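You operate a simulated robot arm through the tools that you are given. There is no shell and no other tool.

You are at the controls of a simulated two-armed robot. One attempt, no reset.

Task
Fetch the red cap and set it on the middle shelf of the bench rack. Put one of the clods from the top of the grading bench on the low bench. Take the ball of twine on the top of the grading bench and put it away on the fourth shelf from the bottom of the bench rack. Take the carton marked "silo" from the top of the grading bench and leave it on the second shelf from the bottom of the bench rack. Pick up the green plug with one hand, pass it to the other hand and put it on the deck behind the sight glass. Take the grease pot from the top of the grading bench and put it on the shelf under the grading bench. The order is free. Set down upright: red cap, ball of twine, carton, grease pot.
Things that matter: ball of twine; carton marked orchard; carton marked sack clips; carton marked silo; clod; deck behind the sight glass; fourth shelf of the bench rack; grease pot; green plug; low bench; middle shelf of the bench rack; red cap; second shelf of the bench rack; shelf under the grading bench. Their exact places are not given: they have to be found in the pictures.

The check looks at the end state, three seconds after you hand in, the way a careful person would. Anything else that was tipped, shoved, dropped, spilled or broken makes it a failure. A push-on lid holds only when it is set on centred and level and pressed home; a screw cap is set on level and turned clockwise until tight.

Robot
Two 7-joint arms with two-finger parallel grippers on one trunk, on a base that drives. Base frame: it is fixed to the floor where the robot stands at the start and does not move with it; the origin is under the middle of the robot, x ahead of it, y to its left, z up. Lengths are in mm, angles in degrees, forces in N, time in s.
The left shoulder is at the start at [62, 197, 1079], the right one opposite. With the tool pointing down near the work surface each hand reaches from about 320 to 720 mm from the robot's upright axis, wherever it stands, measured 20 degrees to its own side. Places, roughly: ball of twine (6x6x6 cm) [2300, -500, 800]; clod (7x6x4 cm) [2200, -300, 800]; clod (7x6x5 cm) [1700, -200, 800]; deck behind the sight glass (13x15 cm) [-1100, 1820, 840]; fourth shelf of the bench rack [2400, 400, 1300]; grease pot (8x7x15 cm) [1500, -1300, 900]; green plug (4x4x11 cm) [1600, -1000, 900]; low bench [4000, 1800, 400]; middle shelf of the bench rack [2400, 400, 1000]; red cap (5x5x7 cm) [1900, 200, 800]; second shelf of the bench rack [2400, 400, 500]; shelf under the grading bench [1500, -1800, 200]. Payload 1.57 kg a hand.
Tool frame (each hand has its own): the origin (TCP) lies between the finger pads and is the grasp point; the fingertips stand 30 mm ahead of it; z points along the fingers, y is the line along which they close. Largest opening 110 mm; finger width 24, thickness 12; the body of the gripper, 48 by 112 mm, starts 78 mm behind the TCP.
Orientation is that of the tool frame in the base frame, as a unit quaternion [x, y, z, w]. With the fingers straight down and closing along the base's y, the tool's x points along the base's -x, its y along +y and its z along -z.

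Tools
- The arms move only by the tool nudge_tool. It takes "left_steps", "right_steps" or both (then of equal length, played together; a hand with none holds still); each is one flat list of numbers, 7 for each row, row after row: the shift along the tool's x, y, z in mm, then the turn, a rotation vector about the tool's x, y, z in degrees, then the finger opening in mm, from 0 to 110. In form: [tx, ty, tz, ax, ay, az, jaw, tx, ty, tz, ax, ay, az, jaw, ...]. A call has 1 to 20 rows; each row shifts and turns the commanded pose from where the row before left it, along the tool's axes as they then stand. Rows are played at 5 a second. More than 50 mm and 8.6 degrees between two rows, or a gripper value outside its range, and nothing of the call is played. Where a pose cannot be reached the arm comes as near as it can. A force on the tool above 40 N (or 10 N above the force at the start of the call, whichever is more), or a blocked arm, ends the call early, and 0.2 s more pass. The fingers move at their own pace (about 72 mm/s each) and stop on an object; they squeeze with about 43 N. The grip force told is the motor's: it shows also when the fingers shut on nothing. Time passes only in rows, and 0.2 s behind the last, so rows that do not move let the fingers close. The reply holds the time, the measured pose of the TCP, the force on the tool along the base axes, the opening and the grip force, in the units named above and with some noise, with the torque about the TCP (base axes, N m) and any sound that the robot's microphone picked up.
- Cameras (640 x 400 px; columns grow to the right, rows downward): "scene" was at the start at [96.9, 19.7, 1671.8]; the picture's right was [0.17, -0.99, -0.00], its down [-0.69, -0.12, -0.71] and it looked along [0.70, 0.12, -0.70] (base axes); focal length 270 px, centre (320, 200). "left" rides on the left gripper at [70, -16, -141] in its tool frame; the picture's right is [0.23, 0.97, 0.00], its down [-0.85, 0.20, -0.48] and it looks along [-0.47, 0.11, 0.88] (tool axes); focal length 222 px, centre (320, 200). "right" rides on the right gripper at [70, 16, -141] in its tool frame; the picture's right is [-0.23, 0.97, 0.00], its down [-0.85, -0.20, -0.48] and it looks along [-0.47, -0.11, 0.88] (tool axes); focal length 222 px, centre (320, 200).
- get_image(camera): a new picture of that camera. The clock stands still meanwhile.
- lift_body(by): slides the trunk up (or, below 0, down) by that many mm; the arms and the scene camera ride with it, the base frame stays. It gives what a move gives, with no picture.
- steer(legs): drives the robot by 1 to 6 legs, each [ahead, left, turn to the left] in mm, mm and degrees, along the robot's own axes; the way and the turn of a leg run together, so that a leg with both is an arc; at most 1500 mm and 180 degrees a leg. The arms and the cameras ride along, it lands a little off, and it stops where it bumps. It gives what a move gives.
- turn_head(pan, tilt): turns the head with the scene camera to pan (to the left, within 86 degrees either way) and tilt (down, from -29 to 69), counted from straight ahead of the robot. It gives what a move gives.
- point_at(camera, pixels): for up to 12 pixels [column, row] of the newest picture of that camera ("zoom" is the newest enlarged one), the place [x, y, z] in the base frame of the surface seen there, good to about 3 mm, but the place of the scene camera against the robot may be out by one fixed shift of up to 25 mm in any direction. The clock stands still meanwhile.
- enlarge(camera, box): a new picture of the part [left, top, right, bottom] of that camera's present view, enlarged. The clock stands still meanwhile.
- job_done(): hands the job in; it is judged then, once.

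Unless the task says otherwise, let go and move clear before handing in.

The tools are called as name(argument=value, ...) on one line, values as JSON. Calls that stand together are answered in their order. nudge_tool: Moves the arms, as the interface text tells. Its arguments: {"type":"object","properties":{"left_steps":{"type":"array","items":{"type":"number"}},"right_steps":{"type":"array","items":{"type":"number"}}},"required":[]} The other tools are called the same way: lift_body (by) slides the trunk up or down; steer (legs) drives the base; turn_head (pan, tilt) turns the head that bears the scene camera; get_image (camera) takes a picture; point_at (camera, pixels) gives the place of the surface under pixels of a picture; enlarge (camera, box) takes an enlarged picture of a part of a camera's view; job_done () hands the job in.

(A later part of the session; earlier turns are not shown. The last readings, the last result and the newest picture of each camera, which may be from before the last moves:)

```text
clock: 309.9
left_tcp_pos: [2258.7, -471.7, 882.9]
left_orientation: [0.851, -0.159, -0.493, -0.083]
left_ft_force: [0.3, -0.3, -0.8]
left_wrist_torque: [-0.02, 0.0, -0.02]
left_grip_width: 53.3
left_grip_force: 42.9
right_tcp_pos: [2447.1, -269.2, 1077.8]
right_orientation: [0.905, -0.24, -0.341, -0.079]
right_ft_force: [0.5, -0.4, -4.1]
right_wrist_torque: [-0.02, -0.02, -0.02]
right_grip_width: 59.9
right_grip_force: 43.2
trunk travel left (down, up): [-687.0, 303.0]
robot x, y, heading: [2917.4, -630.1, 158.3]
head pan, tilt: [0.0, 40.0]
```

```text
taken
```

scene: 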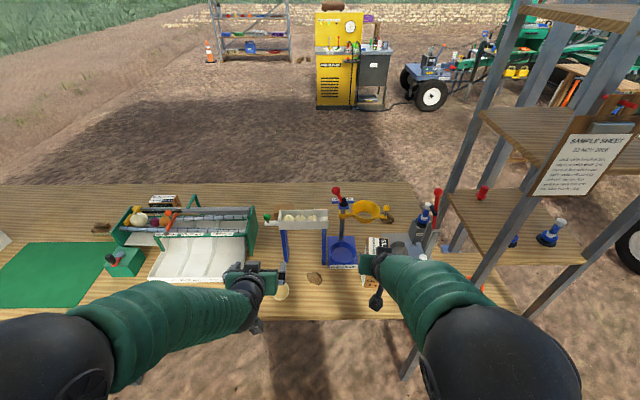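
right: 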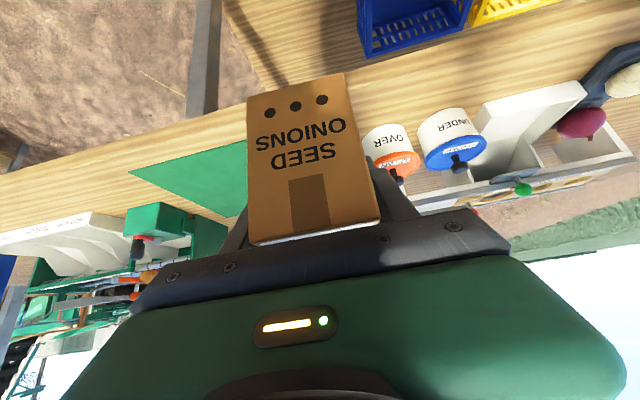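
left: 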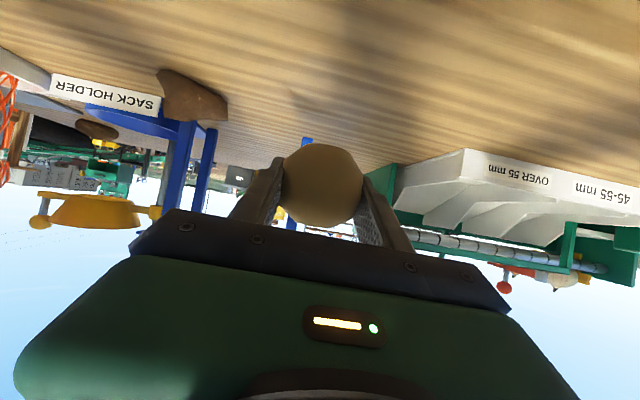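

The twine is held (53 mm). Back away from the bench, then fold the left hand back to an idle fingers-down pose while I place the carton first.

steer(legs=[[-320, 0, 0]])

nudge_tool(left_steps=[-34.6, 0, -20, 0, 0, 0, 40, -34.6, 0, -20, 0, 0, 0, 40, -34.6, 0, -20, 0, 0, 0, 40, -34.6, 0, -20, 0, 0, 0, 40, 12.5, 8, -21.65, 0, 7.5, 0, 40, 15.2, 8, -19.8, 0, 7.5, 0, 40, 17.7, 8, -17.7, 0, 7.5, 0, 40, 19.8, 8, -15.2, 0, 7.5, 0, 40, 21.7, 8, -12.5, 0, 7.5, 0, 40, 23.1, 8, -9.6, 0, 7.5, 0, 40, 24.1, 8, -6.5, 0, 7.5, 0, 40, 24.8, 8, -3.3, 0, 7.5, 0, 40, 0, 0, 0, 0, 0, 0, 40])

get_image(camera="left")

get_image(camera="scene")

```text
clock: 312.1
left_tcp_pos: [2553.8, -589.4, 881.4]
left_orientation: [0.851, -0.16, -0.493, -0.084]
left_ft_force: [0.7, -0.2, -0.6]
left_wrist_torque: [-0.03, 0.0, -0.02]
left_grip_width: 53.3
left_grip_force: 43.0
right_tcp_pos: [2741.7, -386.4, 1077.5]
right_orientation: [0.905, -0.242, -0.341, -0.08]
right_ft_force: [0.0, -0.3, -4.9]
right_wrist_torque: [0.03, -0.02, -0.02]
right_grip_width: 59.8
right_grip_force: 42.9
trunk travel left (down, up): [-687.0, 303.0]
robot x, y, heading: [3219.6, -749.2, 157.9]
head pan, tilt: [0.0, 40.0]
```

```text
clock: 314.9
left_tcp_pos: [2724.5, -718.2, 1042.9]
left_orientation: [0.984, -0.18, -0.002, 0.008]
left_ft_force: [-0.4, 0.4, -0.5]
left_wrist_torque: [0.0, -0.01, -0.01]
left_grip_width: 53.1
left_grip_force: 43.0
right_tcp_pos: [2745.4, -389.1, 1078.2]
right_orientation: [0.905, -0.241, -0.342, -0.08]
right_ft_force: [-1.3, 0.2, -5.5]
right_wrist_torque: [0.01, -0.05, 0.05]
right_grip_width: 59.8
right_grip_force: 42.7
trunk travel left (down, up): [-687.0, 303.0]
robot x, y, heading: [3215.9, -750.4, 158.1]
head pan, tilt: [0.0, 40.0]
```

```text
taken
```

left: 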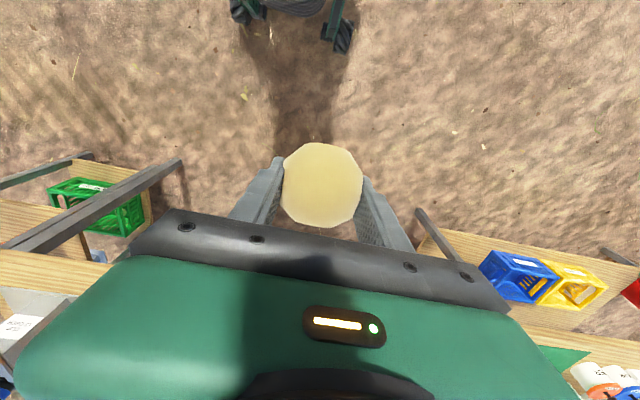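

```text
taken
```

scene: 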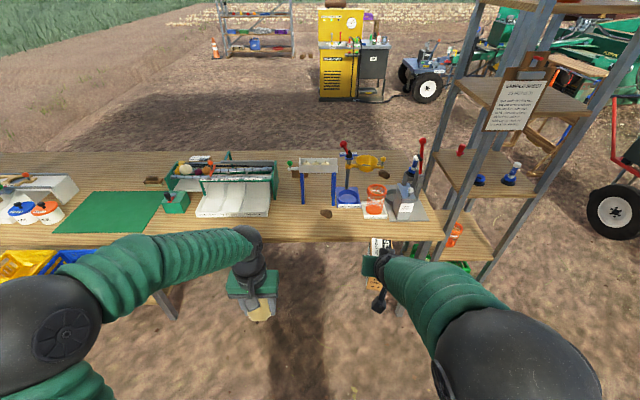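

nudge_tool(left_steps=[40, 12, 0, 0, 0, 0, 40, 40, 12, 0, 0, 0, 0, 40])

steer(legs=[[0, -710, 0]])

turn_head(pan=-3, tilt=30)

get_image(camera="scene")

```text
clock: 315.4
left_tcp_pos: [2792.6, -770.2, 1045.2]
left_orientation: [0.984, -0.18, -0.005, 0.007]
left_ft_force: [0.0, 0.4, -0.4]
left_wrist_torque: [0.01, 0.04, 0.02]
left_grip_width: 52.9
left_grip_force: 43.1
right_tcp_pos: [2748.2, -389.1, 1081.7]
right_orientation: [0.905, -0.241, -0.343, -0.08]
right_ft_force: [0.2, -1.2, -4.7]
right_wrist_torque: [-0.03, 0.03, 0.01]
right_grip_width: 60.0
right_grip_force: 43.1
trunk travel left (down, up): [-687.0, 303.0]
robot x, y, heading: [3210.6, -749.6, 158.1]
head pan, tilt: [0.0, 40.0]
```

```text
clock: 319.4
left_tcp_pos: [3054.6, -111.0, 1042.9]
left_orientation: [0.984, -0.178, -0.003, 0.005]
left_ft_force: [-0.7, -0.8, -0.7]
left_wrist_torque: [0.05, 0.02, 0.01]
left_grip_width: 52.9
left_grip_force: 43.4
right_tcp_pos: [3007.3, 269.9, 1079.4]
right_orientation: [0.906, -0.238, -0.342, -0.08]
right_ft_force: [-0.4, -0.8, -3.5]
right_wrist_torque: [-0.02, 0.0, 0.02]
right_grip_width: 59.8
right_grip_force: 43.1
trunk travel left (down, up): [-687.0, 303.0]
robot x, y, heading: [3477.5, -88.2, 158.3]
head pan, tilt: [0.0, 40.0]
```

```text
clock: 320.1
left_tcp_pos: [3055.5, -109.0, 1043.9]
left_orientation: [0.984, -0.178, -0.003, 0.007]
left_ft_force: [0.0, -0.4, -0.3]
left_wrist_torque: [0.01, -0.01, -0.03]
left_grip_width: 52.8
left_grip_force: 43.3
right_tcp_pos: [3008.5, 271.3, 1079.2]
right_orientation: [0.905, -0.239, -0.342, -0.08]
right_ft_force: [-1.7, -1.0, -3.6]
right_wrist_torque: [0.0, -0.02, 0.02]
right_grip_width: 60.0
right_grip_force: 42.8
trunk travel left (down, up): [-687.0, 303.0]
robot x, y, heading: [3478.3, -87.6, 158.5]
head pan, tilt: [-3.0, 30.0]
```

```text
taken
```

scene: 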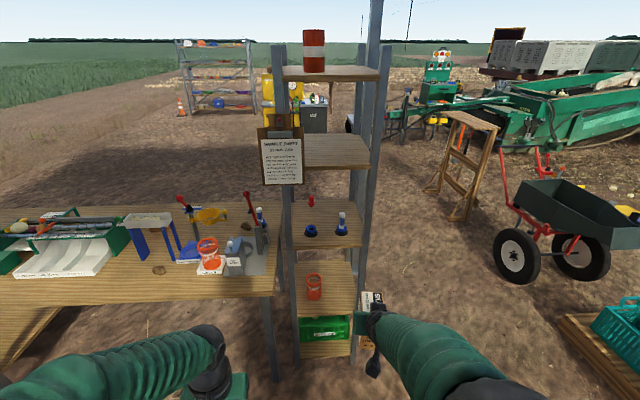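

enlarge(camera="scene", box=[250, 100, 400, 360])

point_at(camera="scene", pixels=[[325, 315], [345, 312], [313, 296], [335, 280], [350, 295], [330, 243], [350, 243], [340, 168], [358, 165], [360, 280], [293, 280], [280, 160]])

```text
1.54 times, centred on (325, 230) of scene
```

zoom: 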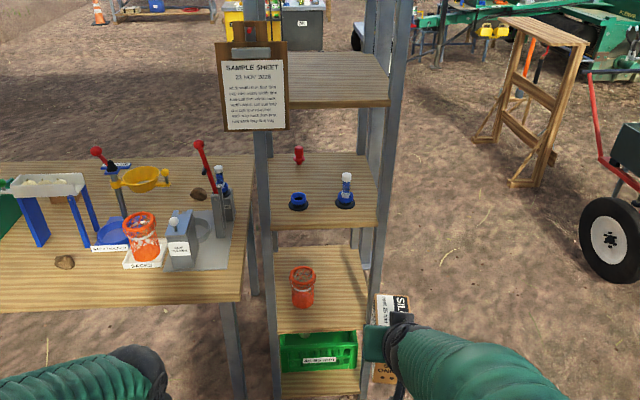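

```text
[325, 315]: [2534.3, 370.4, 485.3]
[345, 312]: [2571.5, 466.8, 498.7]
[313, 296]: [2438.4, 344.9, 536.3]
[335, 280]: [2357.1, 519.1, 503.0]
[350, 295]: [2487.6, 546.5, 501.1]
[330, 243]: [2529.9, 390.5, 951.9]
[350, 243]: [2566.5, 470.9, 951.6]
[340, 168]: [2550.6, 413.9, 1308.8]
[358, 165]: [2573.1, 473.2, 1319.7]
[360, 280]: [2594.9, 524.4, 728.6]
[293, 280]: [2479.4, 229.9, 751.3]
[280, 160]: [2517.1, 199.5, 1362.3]
```

The second shelf's rear edge is at v≈2252, the basket at u≈-1195, so the carton goes at u≈-1320. First restore the carton's level orientation in the hand, then lower the trunk.

nudge_tool(right_steps=[13, 0, 15.2, 0, 0, 0, 40, 13, 0, 15.2, 0, 0, 0, 40, 13, 0, 15.2, 0, 0, 0, 40, 13, 0, 15.2, -2.7, 2.1, -5.6, 40, 0, 0, 0, 0, 0, 0, 40])

lift_body(by=-385)

get_image(camera="right")

get_image(camera="scene")

```text
clock: 321.3
left_tcp_pos: [3057.1, -108.2, 1044.9]
left_orientation: [0.984, -0.178, -0.005, 0.007]
left_ft_force: [0.7, 0.1, -1.4]
left_wrist_torque: [0.02, 0.02, 0.02]
left_grip_width: 53.0
left_grip_force: 43.3
right_tcp_pos: [3009.0, 273.4, 998.7]
right_orientation: [0.924, -0.187, -0.328, -0.069]
right_ft_force: [-0.1, -0.6, -4.5]
right_wrist_torque: [0.01, 0.02, -0.01]
right_grip_width: 59.9
right_grip_force: 43.1
trunk travel left (down, up): [-687.0, 303.0]
robot x, y, heading: [3479.9, -91.0, 158.5]
head pan, tilt: [-3.0, 30.0]
```

```text
clock: 325.0
left_tcp_pos: [3056.5, -109.2, 658.3]
left_orientation: [0.984, -0.178, -0.004, 0.007]
left_ft_force: [0.1, -0.5, -1.0]
left_wrist_torque: [0.01, 0.0, 0.0]
left_grip_width: 52.7
left_grip_force: 43.2
right_tcp_pos: [3008.0, 271.3, 613.9]
right_orientation: [0.924, -0.187, -0.327, -0.069]
right_ft_force: [-0.2, 0.5, -3.5]
right_wrist_torque: [-0.03, -0.01, 0.0]
right_grip_width: 59.9
right_grip_force: 43.0
trunk travel left (down, up): [-302.0, 688.0]
robot x, y, heading: [3479.3, -87.5, 158.5]
head pan, tilt: [-3.0, 30.0]
```

```text
taken
```

right: 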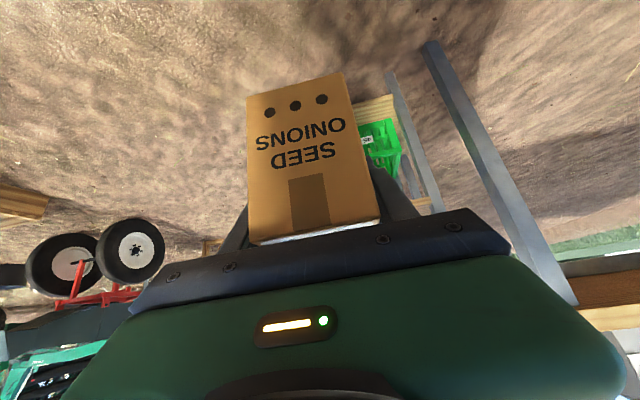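

```text
taken
```

scene: 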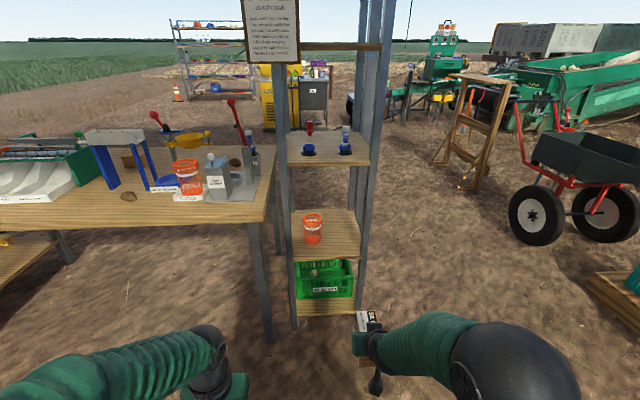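

steer(legs=[[400, 0, 0]])

get_image(camera="right")

get_image(camera="scene")

enlarge(camera="scene", box=[250, 200, 430, 380])

```text
clock: 327.5
left_tcp_pos: [2684.5, 39.7, 658.2]
left_orientation: [0.984, -0.178, -0.003, 0.007]
left_ft_force: [-0.2, 0.1, -1.1]
left_wrist_torque: [0.03, -0.03, -0.03]
left_grip_width: 52.5
left_grip_force: 42.4
right_tcp_pos: [2634.7, 421.2, 614.7]
right_orientation: [0.924, -0.188, -0.326, -0.07]
right_ft_force: [-0.3, 0.3, -4.6]
right_wrist_torque: [-0.01, -0.02, -0.01]
right_grip_width: 59.9
right_grip_force: 43.4
trunk travel left (down, up): [-302.0, 688.0]
robot x, y, heading: [3105.5, 61.1, 158.3]
head pan, tilt: [-3.0, 30.0]
```

```text
taken
```

right: 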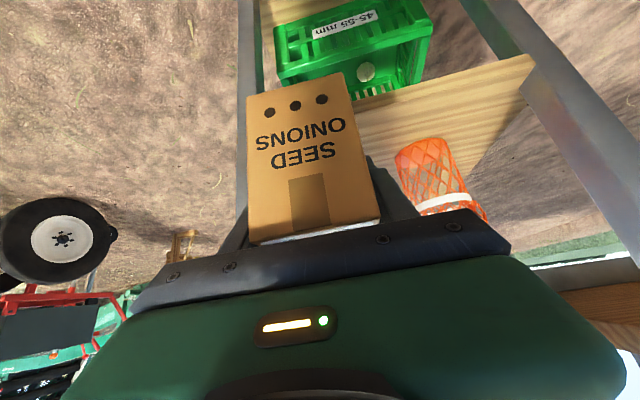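

```text
taken
```

scene: 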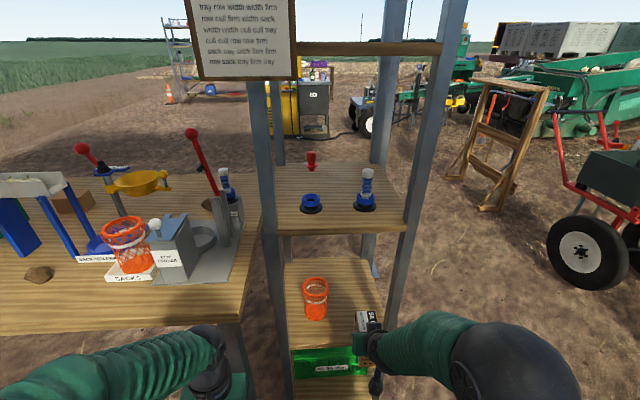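

```text
2.22 times, centred on (340, 290) of scene
```

zoom: 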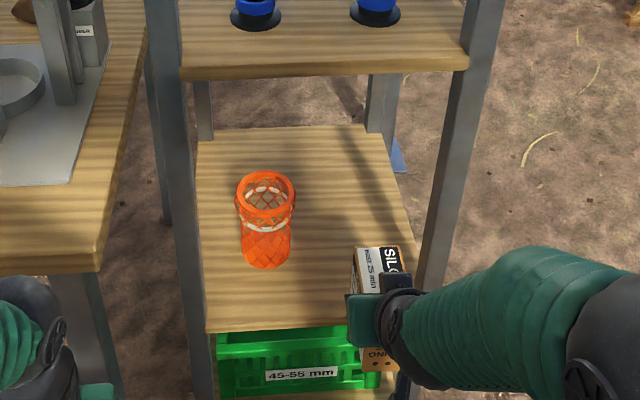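

point_at(camera="right", pixels=[[405, 88], [500, 65], [380, 100], [250, 60], [248, 180], [420, 150], [405, 165], [560, 110], [450, 120], [262, 40]])

```text
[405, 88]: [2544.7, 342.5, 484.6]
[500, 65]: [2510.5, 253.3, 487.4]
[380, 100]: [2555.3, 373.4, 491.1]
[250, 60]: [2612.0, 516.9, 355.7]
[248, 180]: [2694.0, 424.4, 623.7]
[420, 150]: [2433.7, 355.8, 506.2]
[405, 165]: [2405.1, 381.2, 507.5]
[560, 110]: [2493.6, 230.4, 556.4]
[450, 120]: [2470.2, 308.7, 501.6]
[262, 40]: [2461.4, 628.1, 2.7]
```

Shift the carton 20 mm toward the shelf centre for post clearance, then drive in 133 mm.

nudge_tool(right_steps=[0, 11, 0, 0, 0, 0, 40, 0, 11, 0, 0, 0, 0, 40, 0, 0, 0, 0, 0, 0, 40])

steer(legs=[[133, 0, 0]])

get_image(camera="right")

get_image(camera="scene")

enlarge(camera="scene", box=[250, 220, 430, 400])

```text
clock: 328.3
left_tcp_pos: [2684.4, 40.2, 659.2]
left_orientation: [0.984, -0.178, -0.004, 0.008]
left_ft_force: [0.3, 0.6, -0.5]
left_wrist_torque: [0.0, 0.0, 0.0]
left_grip_width: 52.9
left_grip_force: 43.2
right_tcp_pos: [2628.4, 398.8, 615.6]
right_orientation: [0.923, -0.188, -0.328, -0.07]
right_ft_force: [1.0, 0.1, -3.8]
right_wrist_torque: [-0.01, 0.02, -0.01]
right_grip_width: 59.8
right_grip_force: 43.4
trunk travel left (down, up): [-302.0, 688.0]
robot x, y, heading: [3103.3, 59.0, 158.0]
head pan, tilt: [-3.0, 30.0]
```

```text
clock: 329.5
left_tcp_pos: [2598.1, 72.7, 659.2]
left_orientation: [0.984, -0.18, 0.004, 0.011]
left_ft_force: [0.5, -0.2, -0.3]
left_wrist_torque: [-0.01, 0.01, 0.01]
left_grip_width: 52.7
left_grip_force: 42.9
right_tcp_pos: [2536.0, 436.5, 614.8]
right_orientation: [0.924, -0.188, -0.327, -0.07]
right_ft_force: [1.4, -0.1, -4.6]
right_wrist_torque: [-0.05, -0.01, 0.01]
right_grip_width: 59.7
right_grip_force: 42.8
trunk travel left (down, up): [-302.0, 688.0]
robot x, y, heading: [3014.0, 97.9, 158.4]
head pan, tilt: [-3.0, 30.0]
stopped in leg 1: the force on the tool passed its limit at 122 N (the readings are from after the stop); the commanded pose is now the measured one
```

```text
taken
```

right: 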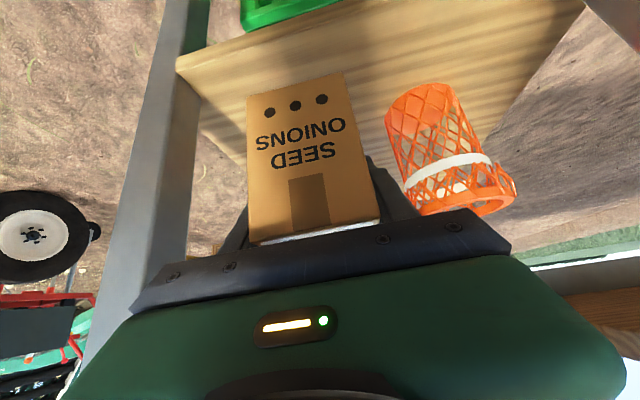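

```text
taken
```

scene: 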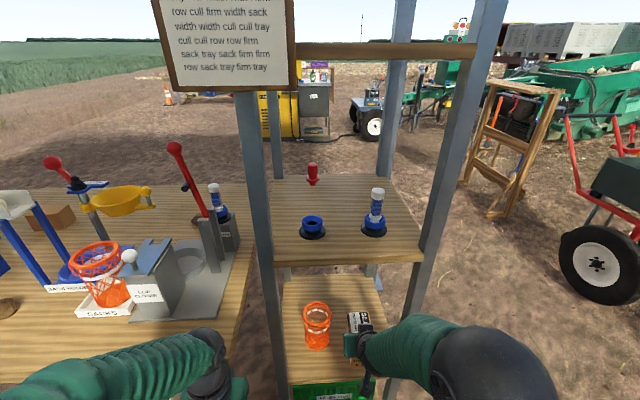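

```text
2.22 times, centred on (340, 310) of scene
```

zoom: 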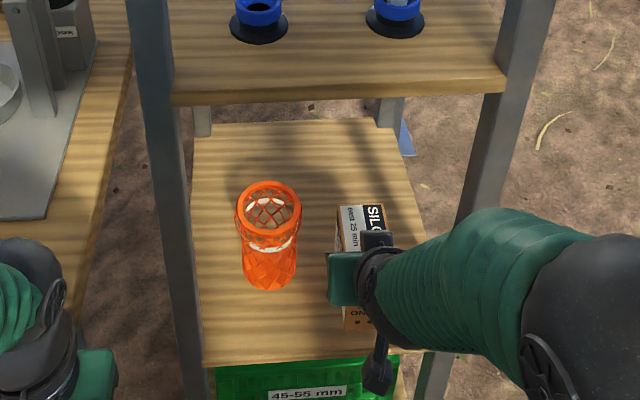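

The left hand (holding the twine) touched the bench corner. Back up slightly, raise the left hand clear, then check.

steer(legs=[[-50, 0, 0]])

nudge_tool(left_steps=[5, 0, -40, 0, 0, 0, 40, 5, 0, -40, 0, 0, 0, 40, 5, 0, -40, 0, 0, 0, 40, 5, 0, -40, 0, 0, 0, 40, 5, 0, -40, 0, 0, 0, 40, 5, 0, -40, 0, 0, 0, 40, 0, 0, 0, 0, 0, 0, 40])

get_image(camera="scene")

get_image(camera="left")

```text
clock: 330.4
left_tcp_pos: [2645.1, 54.2, 659.7]
left_orientation: [0.983, -0.181, 0.004, 0.011]
left_ft_force: [0.1, 0.4, -0.9]
left_wrist_torque: [0.0, 0.04, -0.01]
left_grip_width: 52.5
left_grip_force: 43.1
right_tcp_pos: [2582.1, 418.8, 616.3]
right_orientation: [0.923, -0.187, -0.328, -0.07]
right_ft_force: [0.7, -0.4, -3.3]
right_wrist_torque: [0.02, 0.0, 0.02]
right_grip_width: 59.8
right_grip_force: 43.4
trunk travel left (down, up): [-302.0, 688.0]
robot x, y, heading: [3057.1, 75.3, 158.3]
head pan, tilt: [-3.0, 30.0]
```

```text
clock: 332.0
left_tcp_pos: [2671.9, 49.7, 901.1]
left_orientation: [0.983, -0.181, 0.004, 0.011]
left_ft_force: [-0.4, 0.2, -0.3]
left_wrist_torque: [-0.01, 0.02, -0.02]
left_grip_width: 52.4
left_grip_force: 42.7
right_tcp_pos: [2582.3, 416.8, 615.8]
right_orientation: [0.923, -0.189, -0.328, -0.07]
right_ft_force: [-0.4, 1.2, -4.7]
right_wrist_torque: [-0.06, 0.01, 0.02]
right_grip_width: 59.9
right_grip_force: 42.7
trunk travel left (down, up): [-302.0, 688.0]
robot x, y, heading: [3058.6, 77.7, 158.4]
head pan, tilt: [-3.0, 30.0]
```

```text
taken
```

scene: 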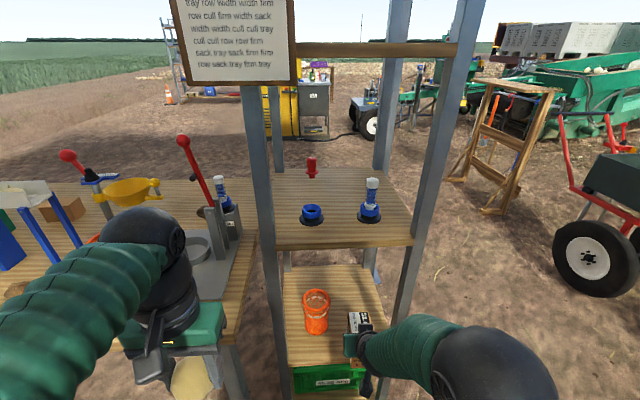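

```text
taken
```

left: 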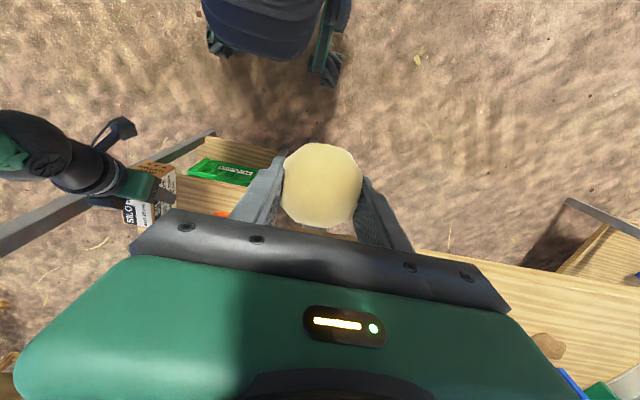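

steer(legs=[[87, 0, 0]])

get_image(camera="right")

point_at(camera="right", pixels=[[400, 110], [230, 110], [385, 140], [160, 150], [300, 90], [200, 60]])

```text
clock: 333.1
left_tcp_pos: [2589.0, 83.6, 899.1]
left_orientation: [0.984, -0.18, 0.005, 0.012]
left_ft_force: [-1.6, -0.3, -1.0]
left_wrist_torque: [0.0, -0.01, -0.01]
left_grip_width: 52.6
left_grip_force: 43.7
right_tcp_pos: [2500.3, 451.3, 616.0]
right_orientation: [0.923, -0.189, -0.327, -0.071]
right_ft_force: [-0.8, 0.1, -5.3]
right_wrist_torque: [0.0, -0.03, -0.02]
right_grip_width: 59.9
right_grip_force: 43.2
trunk travel left (down, up): [-302.0, 688.0]
robot x, y, heading: [2978.2, 108.4, 158.3]
head pan, tilt: [-3.0, 30.0]
```

```text
taken
```

right: 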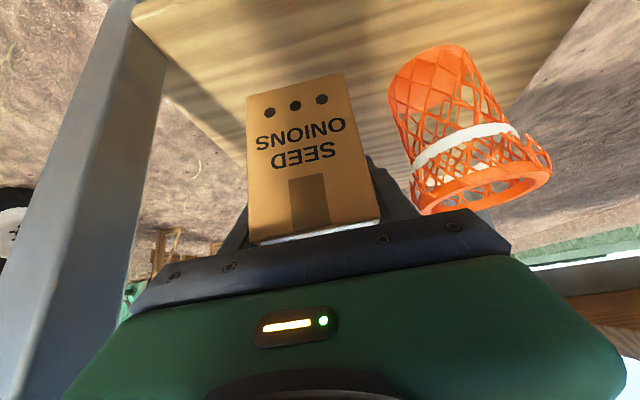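

```text
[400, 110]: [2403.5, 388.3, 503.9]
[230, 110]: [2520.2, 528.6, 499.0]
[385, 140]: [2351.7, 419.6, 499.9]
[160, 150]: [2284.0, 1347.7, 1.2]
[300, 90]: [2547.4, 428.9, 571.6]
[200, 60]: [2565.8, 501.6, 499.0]
```

Carton is 79 mm inside the rear edge and 50 mm clear of the basket. Lower it.

nudge_tool(right_steps=[6.3, 0, 7.75, 0, 0, 0, 40, 6.3, 0, 7.75, 0, 0, 0, 40, 6.3, 0, 7.75, 0, 0, 0, 40, 6.3, 0, 7.75, 0, 0, 0, 40, 6.3, 0, 7.75, 0, 0, 0, 40, 3.8, 0, 4.65, 0, 0, 0, 40])

get_image(camera="right")

nudge_tool(right_steps=[1.9, 0, 2.3, 0, 0, 0, 40])

nudge_tool(right_steps=[1.9, 0, 2.3, 0, 0, 0, 40])

```text
clock: 334.5
left_tcp_pos: [2590.7, 82.3, 901.8]
left_orientation: [0.984, -0.18, 0.003, 0.012]
left_ft_force: [-0.5, 0.1, -1.0]
left_wrist_torque: [-0.01, 0.03, -0.03]
left_grip_width: 52.5
left_grip_force: 43.1
right_tcp_pos: [2501.4, 450.6, 559.4]
right_orientation: [0.923, -0.189, -0.328, -0.071]
right_ft_force: [-0.8, -0.6, -4.7]
right_wrist_torque: [-0.02, -0.04, -0.03]
right_grip_width: 59.8
right_grip_force: 43.3
trunk travel left (down, up): [-302.0, 688.0]
robot x, y, heading: [2973.2, 110.9, 158.4]
head pan, tilt: [-3.0, 30.0]
```

```text
taken
```

right: 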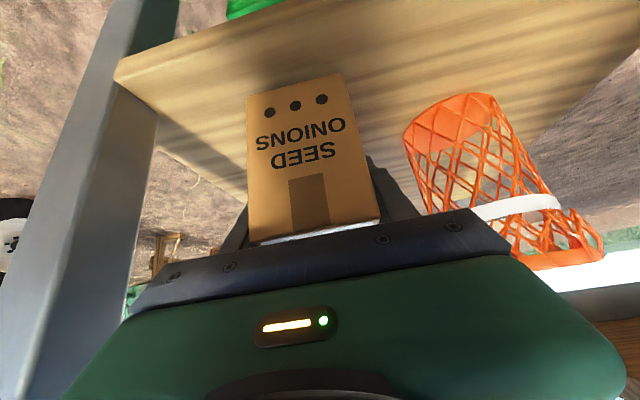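

```text
clock: 334.9
left_tcp_pos: [2591.3, 83.0, 899.7]
left_orientation: [0.983, -0.181, 0.003, 0.011]
left_ft_force: [0.1, -0.3, -0.8]
left_wrist_torque: [0.0, 0.01, 0.0]
left_grip_width: 52.5
left_grip_force: 43.3
right_tcp_pos: [2501.7, 451.1, 557.4]
right_orientation: [0.923, -0.189, -0.328, -0.071]
right_ft_force: [0.3, 0.3, -4.1]
right_wrist_torque: [-0.03, -0.01, -0.01]
right_grip_width: 60.0
right_grip_force: 42.4
trunk travel left (down, up): [-302.0, 688.0]
robot x, y, heading: [2979.0, 111.5, 158.4]
head pan, tilt: [-3.0, 30.0]
```

```text
clock: 335.3
left_tcp_pos: [2590.7, 82.0, 899.6]
left_orientation: [0.984, -0.18, 0.003, 0.011]
left_ft_force: [0.1, 1.0, -0.5]
left_wrist_torque: [0.01, 0.0, 0.02]
left_grip_width: 52.5
left_grip_force: 43.6
right_tcp_pos: [2501.6, 450.3, 554.2]
right_orientation: [0.923, -0.188, -0.328, -0.07]
right_ft_force: [-0.4, 0.6, -5.4]
right_wrist_torque: [0.0, -0.02, -0.01]
right_grip_width: 60.1
right_grip_force: 43.6
trunk travel left (down, up): [-302.0, 688.0]
robot x, y, heading: [2978.5, 112.9, 158.3]
head pan, tilt: [-3.0, 30.0]
```

nudge_tool(right_steps=[1.3, 0, 1.55, 0, 0, 0, 40])

nudge_tool(right_steps=[1.0, 0, 1.2, 0, 0, 0, 40])

nudge_tool(right_steps=[1.0, 0, 1.2, 0, 0, 0, 40])

```text
clock: 335.7
left_tcp_pos: [2591.8, 81.9, 900.4]
left_orientation: [0.984, -0.18, 0.004, 0.011]
left_ft_force: [0.6, 0.2, -0.8]
left_wrist_torque: [0.0, -0.01, 0.02]
left_grip_width: 52.6
left_grip_force: 43.1
right_tcp_pos: [2500.7, 450.5, 551.4]
right_orientation: [0.923, -0.188, -0.327, -0.071]
right_ft_force: [0.3, -0.3, -4.0]
right_wrist_torque: [0.0, 0.0, 0.01]
right_grip_width: 59.8
right_grip_force: 42.8
trunk travel left (down, up): [-302.0, 688.0]
robot x, y, heading: [2978.6, 111.4, 158.1]
head pan, tilt: [-3.0, 30.0]
```

```text
clock: 336.1
left_tcp_pos: [2591.9, 82.0, 900.1]
left_orientation: [0.983, -0.181, 0.003, 0.011]
left_ft_force: [0.3, 1.2, 0.0]
left_wrist_torque: [-0.02, 0.0, 0.01]
left_grip_width: 52.6
left_grip_force: 42.6
right_tcp_pos: [2501.5, 450.7, 549.0]
right_orientation: [0.923, -0.189, -0.328, -0.07]
right_ft_force: [-0.8, 0.4, -4.1]
right_wrist_torque: [-0.02, -0.01, -0.02]
right_grip_width: 60.0
right_grip_force: 43.6
trunk travel left (down, up): [-302.0, 688.0]
robot x, y, heading: [2978.5, 108.8, 158.1]
head pan, tilt: [-3.0, 30.0]
```

```text
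clock: 336.5
left_tcp_pos: [2592.2, 82.0, 899.2]
left_orientation: [0.984, -0.18, 0.003, 0.01]
left_ft_force: [-0.4, -0.2, -0.7]
left_wrist_torque: [-0.02, -0.02, 0.0]
left_grip_width: 52.4
left_grip_force: 43.4
right_tcp_pos: [2501.2, 450.1, 551.0]
right_orientation: [0.922, -0.188, -0.33, -0.071]
right_ft_force: [1.3, -0.5, 3.4]
right_wrist_torque: [-0.34, -0.33, 0.04]
right_grip_width: 59.7
right_grip_force: 43.2
trunk travel left (down, up): [-302.0, 688.0]
robot x, y, heading: [2977.5, 108.0, 158.5]
head pan, tilt: [-3.0, 30.0]
```

nudge_tool(right_steps=[0.8, 0, 1.0, 0, 0, 0, 40])

nudge_tool(right_steps=[0, 0, 0, 0, 0, 0, 65, 0, 0, 0, 0, 0, 0, 75, 0, 0, 0, 0, 0, 0, 90, 0, 0, 0, 0, 0, 0, 95, 0, 0, 0, 0, 0, 0, 95])

get_image(camera="right")

```text
clock: 336.9
left_tcp_pos: [2591.3, 81.2, 900.5]
left_orientation: [0.983, -0.181, 0.003, 0.011]
left_ft_force: [1.1, -0.1, -0.3]
left_wrist_torque: [-0.01, 0.03, -0.02]
left_grip_width: 52.4
left_grip_force: 43.2
right_tcp_pos: [2502.3, 449.8, 550.5]
right_orientation: [0.922, -0.189, -0.33, -0.071]
right_ft_force: [3.4, -0.2, 16.2]
right_wrist_torque: [-0.98, -0.95, 0.19]
right_grip_width: 59.9
right_grip_force: 42.3
trunk travel left (down, up): [-302.0, 688.0]
robot x, y, heading: [2973.9, 109.5, 158.3]
head pan, tilt: [-3.0, 30.0]
```

```text
clock: 338.1
left_tcp_pos: [2591.8, 82.2, 901.7]
left_orientation: [0.983, -0.181, 0.003, 0.011]
left_ft_force: [0.6, 0.2, -0.9]
left_wrist_torque: [-0.05, -0.01, 0.0]
left_grip_width: 52.4
left_grip_force: 43.2
right_tcp_pos: [2501.6, 448.5, 547.0]
right_orientation: [0.923, -0.188, -0.329, -0.071]
right_ft_force: [-0.6, -0.2, 0.1]
right_wrist_torque: [-0.01, -0.02, 0.05]
right_grip_width: 94.9
right_grip_force: 0.1
trunk travel left (down, up): [-302.0, 688.0]
robot x, y, heading: [2975.1, 111.9, 158.2]
head pan, tilt: [-3.0, 30.0]
```

```text
taken
```

right: 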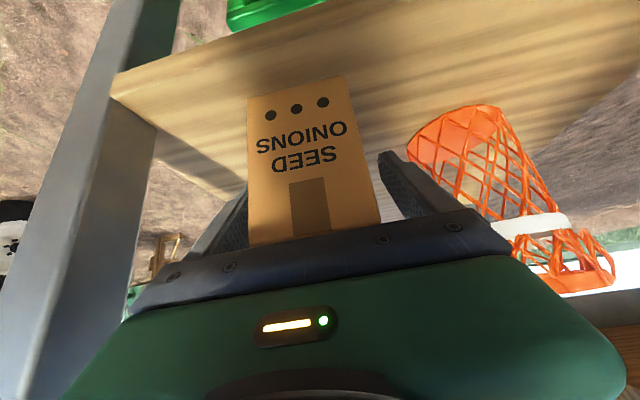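

Carton stands flat. Withdraw along the tool axis.

nudge_tool(right_steps=[0, 0, 0, 0, 0, 0, 84, 0, 0, -20, 0, 0, 0, 84, 0, 0, -35, 0, 0, 0, 84, 0, 0, -35, 0, 0, 0, 84, 0, 0, -35, 0, 0, 0, 84])

get_image(camera="right")

steer(legs=[[-300, 0, 0]])

get_image(camera="scene")

enlarge(camera="scene", box=[250, 180, 420, 350])

```text
clock: 339.3
left_tcp_pos: [2591.3, 80.9, 901.1]
left_orientation: [0.984, -0.18, 0.002, 0.011]
left_ft_force: [0.6, -0.2, -0.1]
left_wrist_torque: [0.0, 0.04, 0.03]
left_grip_width: 52.7
left_grip_force: 42.7
right_tcp_pos: [2576.2, 418.9, 644.0]
right_orientation: [0.923, -0.189, -0.329, -0.07]
right_ft_force: [-0.1, -0.5, 0.7]
right_wrist_torque: [0.05, 0.06, -0.01]
right_grip_width: 84.0
right_grip_force: 0.0
trunk travel left (down, up): [-302.0, 688.0]
robot x, y, heading: [2977.7, 109.3, 158.4]
head pan, tilt: [-3.0, 30.0]
```

```text
taken
```

right: 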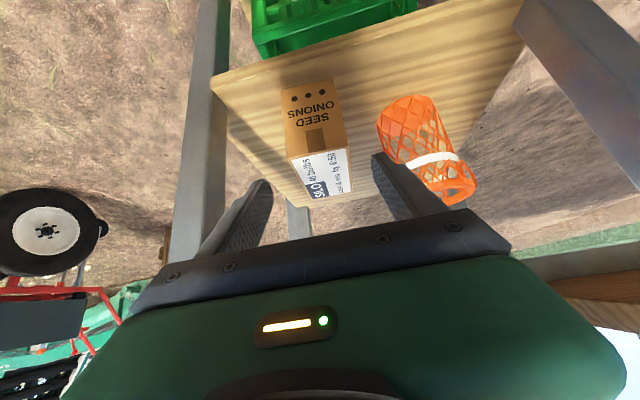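

```text
clock: 341.3
left_tcp_pos: [2869.9, -30.1, 899.8]
left_orientation: [0.984, -0.181, 0.003, 0.011]
left_ft_force: [-0.6, 0.2, -0.8]
left_wrist_torque: [0.02, 0.01, 0.0]
left_grip_width: 52.4
left_grip_force: 42.9
right_tcp_pos: [2853.1, 309.2, 643.3]
right_orientation: [0.923, -0.188, -0.329, -0.071]
right_ft_force: [0.3, 0.3, 0.0]
right_wrist_torque: [0.03, 0.01, -0.01]
right_grip_width: 84.2
right_grip_force: 0.1
trunk travel left (down, up): [-302.0, 688.0]
robot x, y, heading: [3255.1, 1.4, 158.2]
head pan, tilt: [-3.0, 30.0]
```

```text
taken
```

scene: 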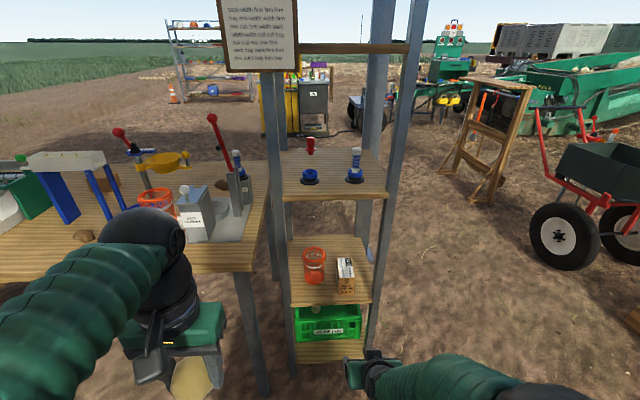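

```text
2.35 times, centred on (335, 265) of scene
```

zoom: 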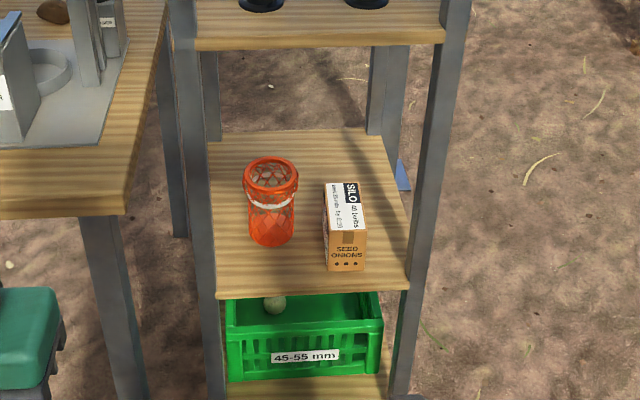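

The carton stands upright on the second shelf. Before raising the trunk for the fourth shelf I check the canopy height above me and the clipboard's extent.

point_at(camera="scene", pixels=[[297, 50], [225, 50], [260, 70], [290, 20], [340, 48], [400, 50], [395, 120]])

turn_head(pan=0, tilt=-25)

get_image(camera="scene")

```text
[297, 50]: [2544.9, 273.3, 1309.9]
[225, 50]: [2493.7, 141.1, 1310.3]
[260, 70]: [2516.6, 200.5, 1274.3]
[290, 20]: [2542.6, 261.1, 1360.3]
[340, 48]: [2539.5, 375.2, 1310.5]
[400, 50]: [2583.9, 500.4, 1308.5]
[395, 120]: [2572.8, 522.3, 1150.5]
```

```text
clock: 342.6
left_tcp_pos: [2870.4, -29.3, 900.1]
left_orientation: [0.983, -0.181, 0.004, 0.012]
left_ft_force: [-0.3, -0.7, -0.8]
left_wrist_torque: [-0.01, -0.04, 0.0]
left_grip_width: 52.5
left_grip_force: 43.3
right_tcp_pos: [2854.0, 308.4, 644.3]
right_orientation: [0.923, -0.188, -0.329, -0.07]
right_ft_force: [0.7, 0.4, -0.1]
right_wrist_torque: [0.01, 0.0, -0.04]
right_grip_width: 84.2
right_grip_force: 0.2
trunk travel left (down, up): [-302.0, 688.0]
robot x, y, heading: [3254.5, 0.1, 158.2]
head pan, tilt: [0.0, -25.0]
```

```text
taken
```

scene: 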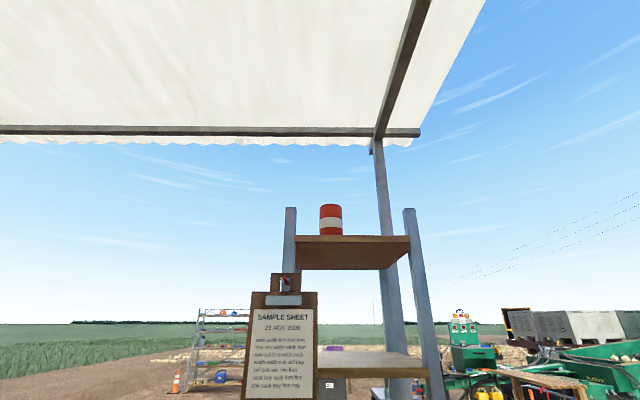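

point_at(camera="scene", pixels=[[250, 130], [400, 60], [380, 130], [300, 60], [380, 20], [300, 10], [100, 60], [360, 365], [290, 215], [415, 230], [280, 278], [350, 262]])

```text
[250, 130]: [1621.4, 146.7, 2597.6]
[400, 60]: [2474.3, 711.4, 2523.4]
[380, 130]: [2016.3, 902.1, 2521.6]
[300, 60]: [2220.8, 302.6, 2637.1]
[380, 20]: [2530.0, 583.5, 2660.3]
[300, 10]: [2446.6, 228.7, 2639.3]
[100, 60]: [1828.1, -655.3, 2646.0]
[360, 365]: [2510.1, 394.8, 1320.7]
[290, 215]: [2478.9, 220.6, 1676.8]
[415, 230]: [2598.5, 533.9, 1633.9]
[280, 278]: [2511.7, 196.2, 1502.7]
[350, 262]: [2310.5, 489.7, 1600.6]
```

The canopy is at 2.5 m, no issue. The clipboard's edge is at u≈-1166, so the twine goes in at u≈-1283. Fold the right hand back to idle and tilt the left hand forward again.

nudge_tool(left_steps=[0, -8.6, 40, 0, 0, 0, 40, 0, -8.6, 40, 0, 0, 0, 40, 0, -8.6, 40, 0, 0, 0, 40, 0, -8.6, 40, 0, 0, 0, 40, 0, -8.6, 40, 0, 0, 0, 40], right_steps=[15.5, -10, -12.6, 0, 7.84, 0, 84, 17.1, -10, -10.4, 0, 7.84, 0, 84, 18.3, -10, -8, 0, 7.84, 0, 84, 19.3, -10, -5.4, 0, 7.84, 0, 84, 19.8, -10, -2.7, 0, 7.84, 0, 84])

nudge_tool(left_steps=[-25, -7.75, 0, 0, -7.5, 0, 40, -24.8, -7.75, 3.3, 0, -7.5, 0, 40, -24.1, -7.75, 6.5, 0, -7.5, 0, 40, -23.1, -7.75, 9.6, 0, -7.5, 0, 40, -21.7, -7.75, 12.5, 0, -7.5, 0, 40, -19.8, -7.75, 15.2, 0, -7.5, 0, 40, -17.7, -7.75, 17.7, 0, -7.5, 0, 40, -15.2, -7.75, 19.8, 0, -7.5, 0, 40, 0, 0, 0, 0, 0, 0, 40])

get_image(camera="left")

```text
clock: 343.3
left_tcp_pos: [2876.6, -10.5, 807.9]
left_orientation: [0.984, -0.18, 0.003, 0.013]
left_ft_force: [-0.9, 0.2, -1.0]
left_wrist_torque: [0.01, 0.02, -0.01]
left_grip_width: 52.5
left_grip_force: 43.6
right_tcp_pos: [2964.1, 417.3, 632.1]
right_orientation: [0.926, -0.337, -0.153, -0.077]
right_ft_force: [0.4, -0.1, -0.5]
right_wrist_torque: [0.02, 0.02, 0.01]
right_grip_width: 84.3
right_grip_force: 0.1
trunk travel left (down, up): [-302.0, 688.0]
robot x, y, heading: [3253.6, 1.8, 158.1]
head pan, tilt: [0.0, -25.0]
stopped in row 3 (right hand): the arm was blocked; the commanded pose is now the measured one
```

```text
clock: 345.3
left_tcp_pos: [2711.8, 116.6, 805.3]
left_orientation: [0.853, -0.16, -0.491, -0.079]
left_ft_force: [0.7, -0.3, -0.4]
left_wrist_torque: [-0.01, 0.02, 0.01]
left_grip_width: 52.4
left_grip_force: 43.4
right_tcp_pos: [2961.6, 415.3, 633.4]
right_orientation: [0.926, -0.334, -0.154, -0.079]
right_ft_force: [0.5, -0.2, -0.4]
right_wrist_torque: [-0.02, 0.0, -0.02]
right_grip_width: 84.1
right_grip_force: 0.1
trunk travel left (down, up): [-302.0, 688.0]
robot x, y, heading: [3255.1, -1.0, 158.1]
head pan, tilt: [0.0, -25.0]
```

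```text
taken
```

left: 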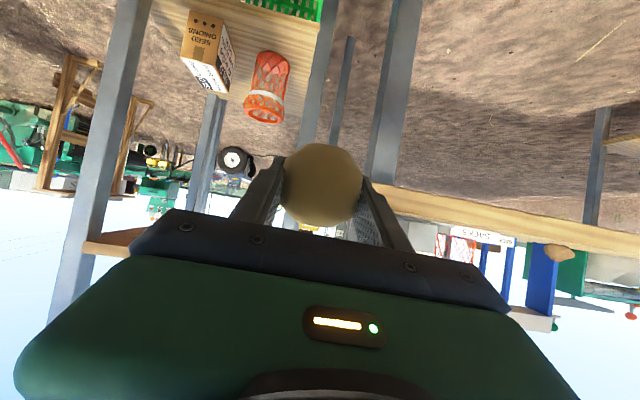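

Left orientation matches the grasp pose. Shift right 212 mm and raise the trunk toward the fourth shelf.

steer(legs=[[0, -212, 0]])

lift_body(by=400)

lift_body(by=200)

turn_head(pan=0, tilt=35)

get_image(camera="scene")

get_image(camera="left")

```text
clock: 346.9
left_tcp_pos: [2788.7, 309.9, 805.4]
left_orientation: [0.853, -0.16, -0.489, -0.082]
left_ft_force: [0.1, 0.2, 0.0]
left_wrist_torque: [0.0, -0.03, -0.04]
left_grip_width: 52.6
left_grip_force: 42.9
right_tcp_pos: [3039.3, 608.2, 634.8]
right_orientation: [0.927, -0.333, -0.153, -0.081]
right_ft_force: [0.0, 0.7, -0.3]
right_wrist_torque: [0.02, -0.01, -0.02]
right_grip_width: 84.0
right_grip_force: 0.1
trunk travel left (down, up): [-302.0, 688.0]
robot x, y, heading: [3331.8, 193.2, 158.1]
head pan, tilt: [0.0, -25.0]
```

```text
clock: 350.8
left_tcp_pos: [2791.5, 314.7, 1204.2]
left_orientation: [0.853, -0.161, -0.49, -0.08]
left_ft_force: [0.3, 0.5, -1.4]
left_wrist_torque: [0.0, -0.02, -0.02]
left_grip_width: 52.7
left_grip_force: 43.0
right_tcp_pos: [3039.7, 612.4, 1032.1]
right_orientation: [0.927, -0.334, -0.153, -0.078]
right_ft_force: [-0.1, -0.3, 0.5]
right_wrist_torque: [-0.02, 0.0, -0.02]
right_grip_width: 83.9
right_grip_force: 0.0
trunk travel left (down, up): [-702.0, 288.0]
robot x, y, heading: [3333.3, 197.2, 158.5]
head pan, tilt: [0.0, -25.0]
```

```text
clock: 352.9
left_tcp_pos: [2789.9, 315.2, 1404.7]
left_orientation: [0.853, -0.162, -0.489, -0.08]
left_ft_force: [-0.1, 0.2, -0.7]
left_wrist_torque: [0.03, -0.01, -0.01]
left_grip_width: 52.8
left_grip_force: 42.6
right_tcp_pos: [3039.7, 612.3, 1231.8]
right_orientation: [0.927, -0.334, -0.153, -0.078]
right_ft_force: [0.2, -0.2, 0.1]
right_wrist_torque: [0.04, -0.01, 0.0]
right_grip_width: 84.0
right_grip_force: 0.1
trunk travel left (down, up): [-902.0, 88.0]
robot x, y, heading: [3335.2, 198.1, 158.3]
head pan, tilt: [0.0, -25.0]
```

```text
clock: 354.2
left_tcp_pos: [2789.0, 313.1, 1404.2]
left_orientation: [0.853, -0.162, -0.49, -0.08]
left_ft_force: [0.2, 0.2, 0.1]
left_wrist_torque: [0.0, 0.02, -0.03]
left_grip_width: 52.5
left_grip_force: 42.9
right_tcp_pos: [3039.9, 610.9, 1233.3]
right_orientation: [0.927, -0.333, -0.153, -0.079]
right_ft_force: [0.5, 0.1, -0.9]
right_wrist_torque: [-0.01, 0.02, 0.01]
right_grip_width: 84.1
right_grip_force: 0.0
trunk travel left (down, up): [-902.0, 88.0]
robot x, y, heading: [3334.6, 198.1, 158.4]
head pan, tilt: [0.0, 35.0]
```

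```text
taken
```

scene: 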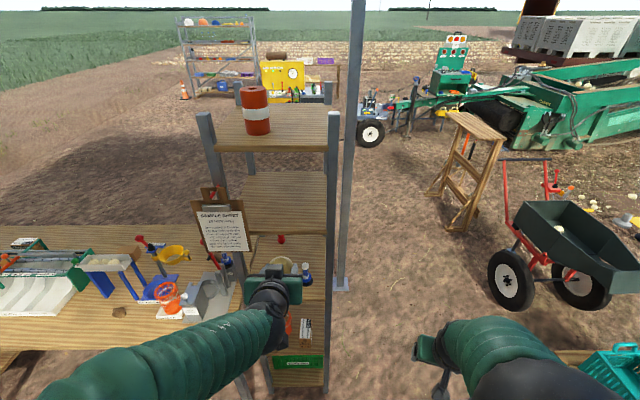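

```text
taken
```

left: 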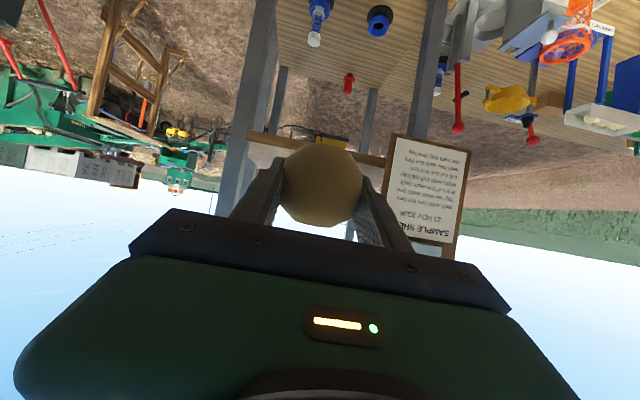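

point_at(camera="left", pixels=[[390, 165], [395, 140], [460, 150], [275, 60], [262, 120], [370, 158], [270, 137], [345, 152], [410, 100]])

```text
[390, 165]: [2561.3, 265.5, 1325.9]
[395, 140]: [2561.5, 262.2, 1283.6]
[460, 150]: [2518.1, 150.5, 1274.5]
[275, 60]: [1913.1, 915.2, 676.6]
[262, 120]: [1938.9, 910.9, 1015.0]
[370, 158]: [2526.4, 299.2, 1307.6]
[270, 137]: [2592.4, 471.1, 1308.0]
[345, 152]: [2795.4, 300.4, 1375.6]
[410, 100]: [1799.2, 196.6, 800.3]
```

Opening between clipboard (u -1165) and post is clear; shelf rear edge v≈2252.5. Drive in 308 mm.

steer(legs=[[200, 0, 0]])

steer(legs=[[108, 0, 0]])

get_image(camera="left")

get_image(camera="scene")

point_at(camera="left", pixels=[[320, 110], [220, 110], [400, 90], [290, 130], [360, 120]])

```text
clock: 355.9
left_tcp_pos: [2609.6, 386.4, 1406.6]
left_orientation: [0.852, -0.162, -0.492, -0.08]
left_ft_force: [0.0, -0.5, -1.1]
left_wrist_torque: [0.0, 0.02, 0.02]
left_grip_width: 52.7
left_grip_force: 42.2
right_tcp_pos: [2858.0, 683.5, 1233.9]
right_orientation: [0.927, -0.334, -0.155, -0.078]
right_ft_force: [-0.4, -0.1, -0.6]
right_wrist_torque: [0.01, 0.02, -0.02]
right_grip_width: 84.2
right_grip_force: 0.0
trunk travel left (down, up): [-902.0, 88.0]
robot x, y, heading: [3149.0, 272.0, 158.3]
head pan, tilt: [0.0, 35.0]
```

```text
clock: 357.0
left_tcp_pos: [2518.5, 422.3, 1410.7]
left_orientation: [0.851, -0.162, -0.494, -0.08]
left_ft_force: [0.6, -0.3, -0.9]
left_wrist_torque: [0.02, 0.03, -0.02]
left_grip_width: 52.5
left_grip_force: 43.0
right_tcp_pos: [2765.6, 720.5, 1236.6]
right_orientation: [0.926, -0.333, -0.158, -0.078]
right_ft_force: [0.2, -0.7, -0.5]
right_wrist_torque: [0.0, 0.0, -0.02]
right_grip_width: 84.1
right_grip_force: 0.0
trunk travel left (down, up): [-902.0, 88.0]
robot x, y, heading: [3049.2, 307.4, 158.3]
head pan, tilt: [0.0, 35.0]
```

```text
taken
```

left: 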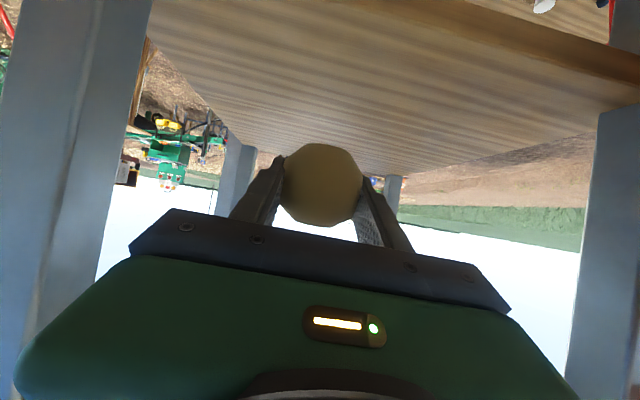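

```text
taken
```

scene: 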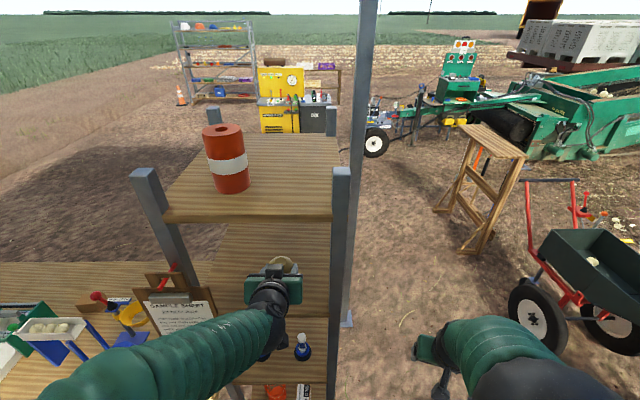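

```text
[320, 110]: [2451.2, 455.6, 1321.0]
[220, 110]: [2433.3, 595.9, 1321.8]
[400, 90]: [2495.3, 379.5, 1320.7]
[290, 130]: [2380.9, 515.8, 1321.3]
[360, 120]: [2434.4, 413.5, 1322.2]
```

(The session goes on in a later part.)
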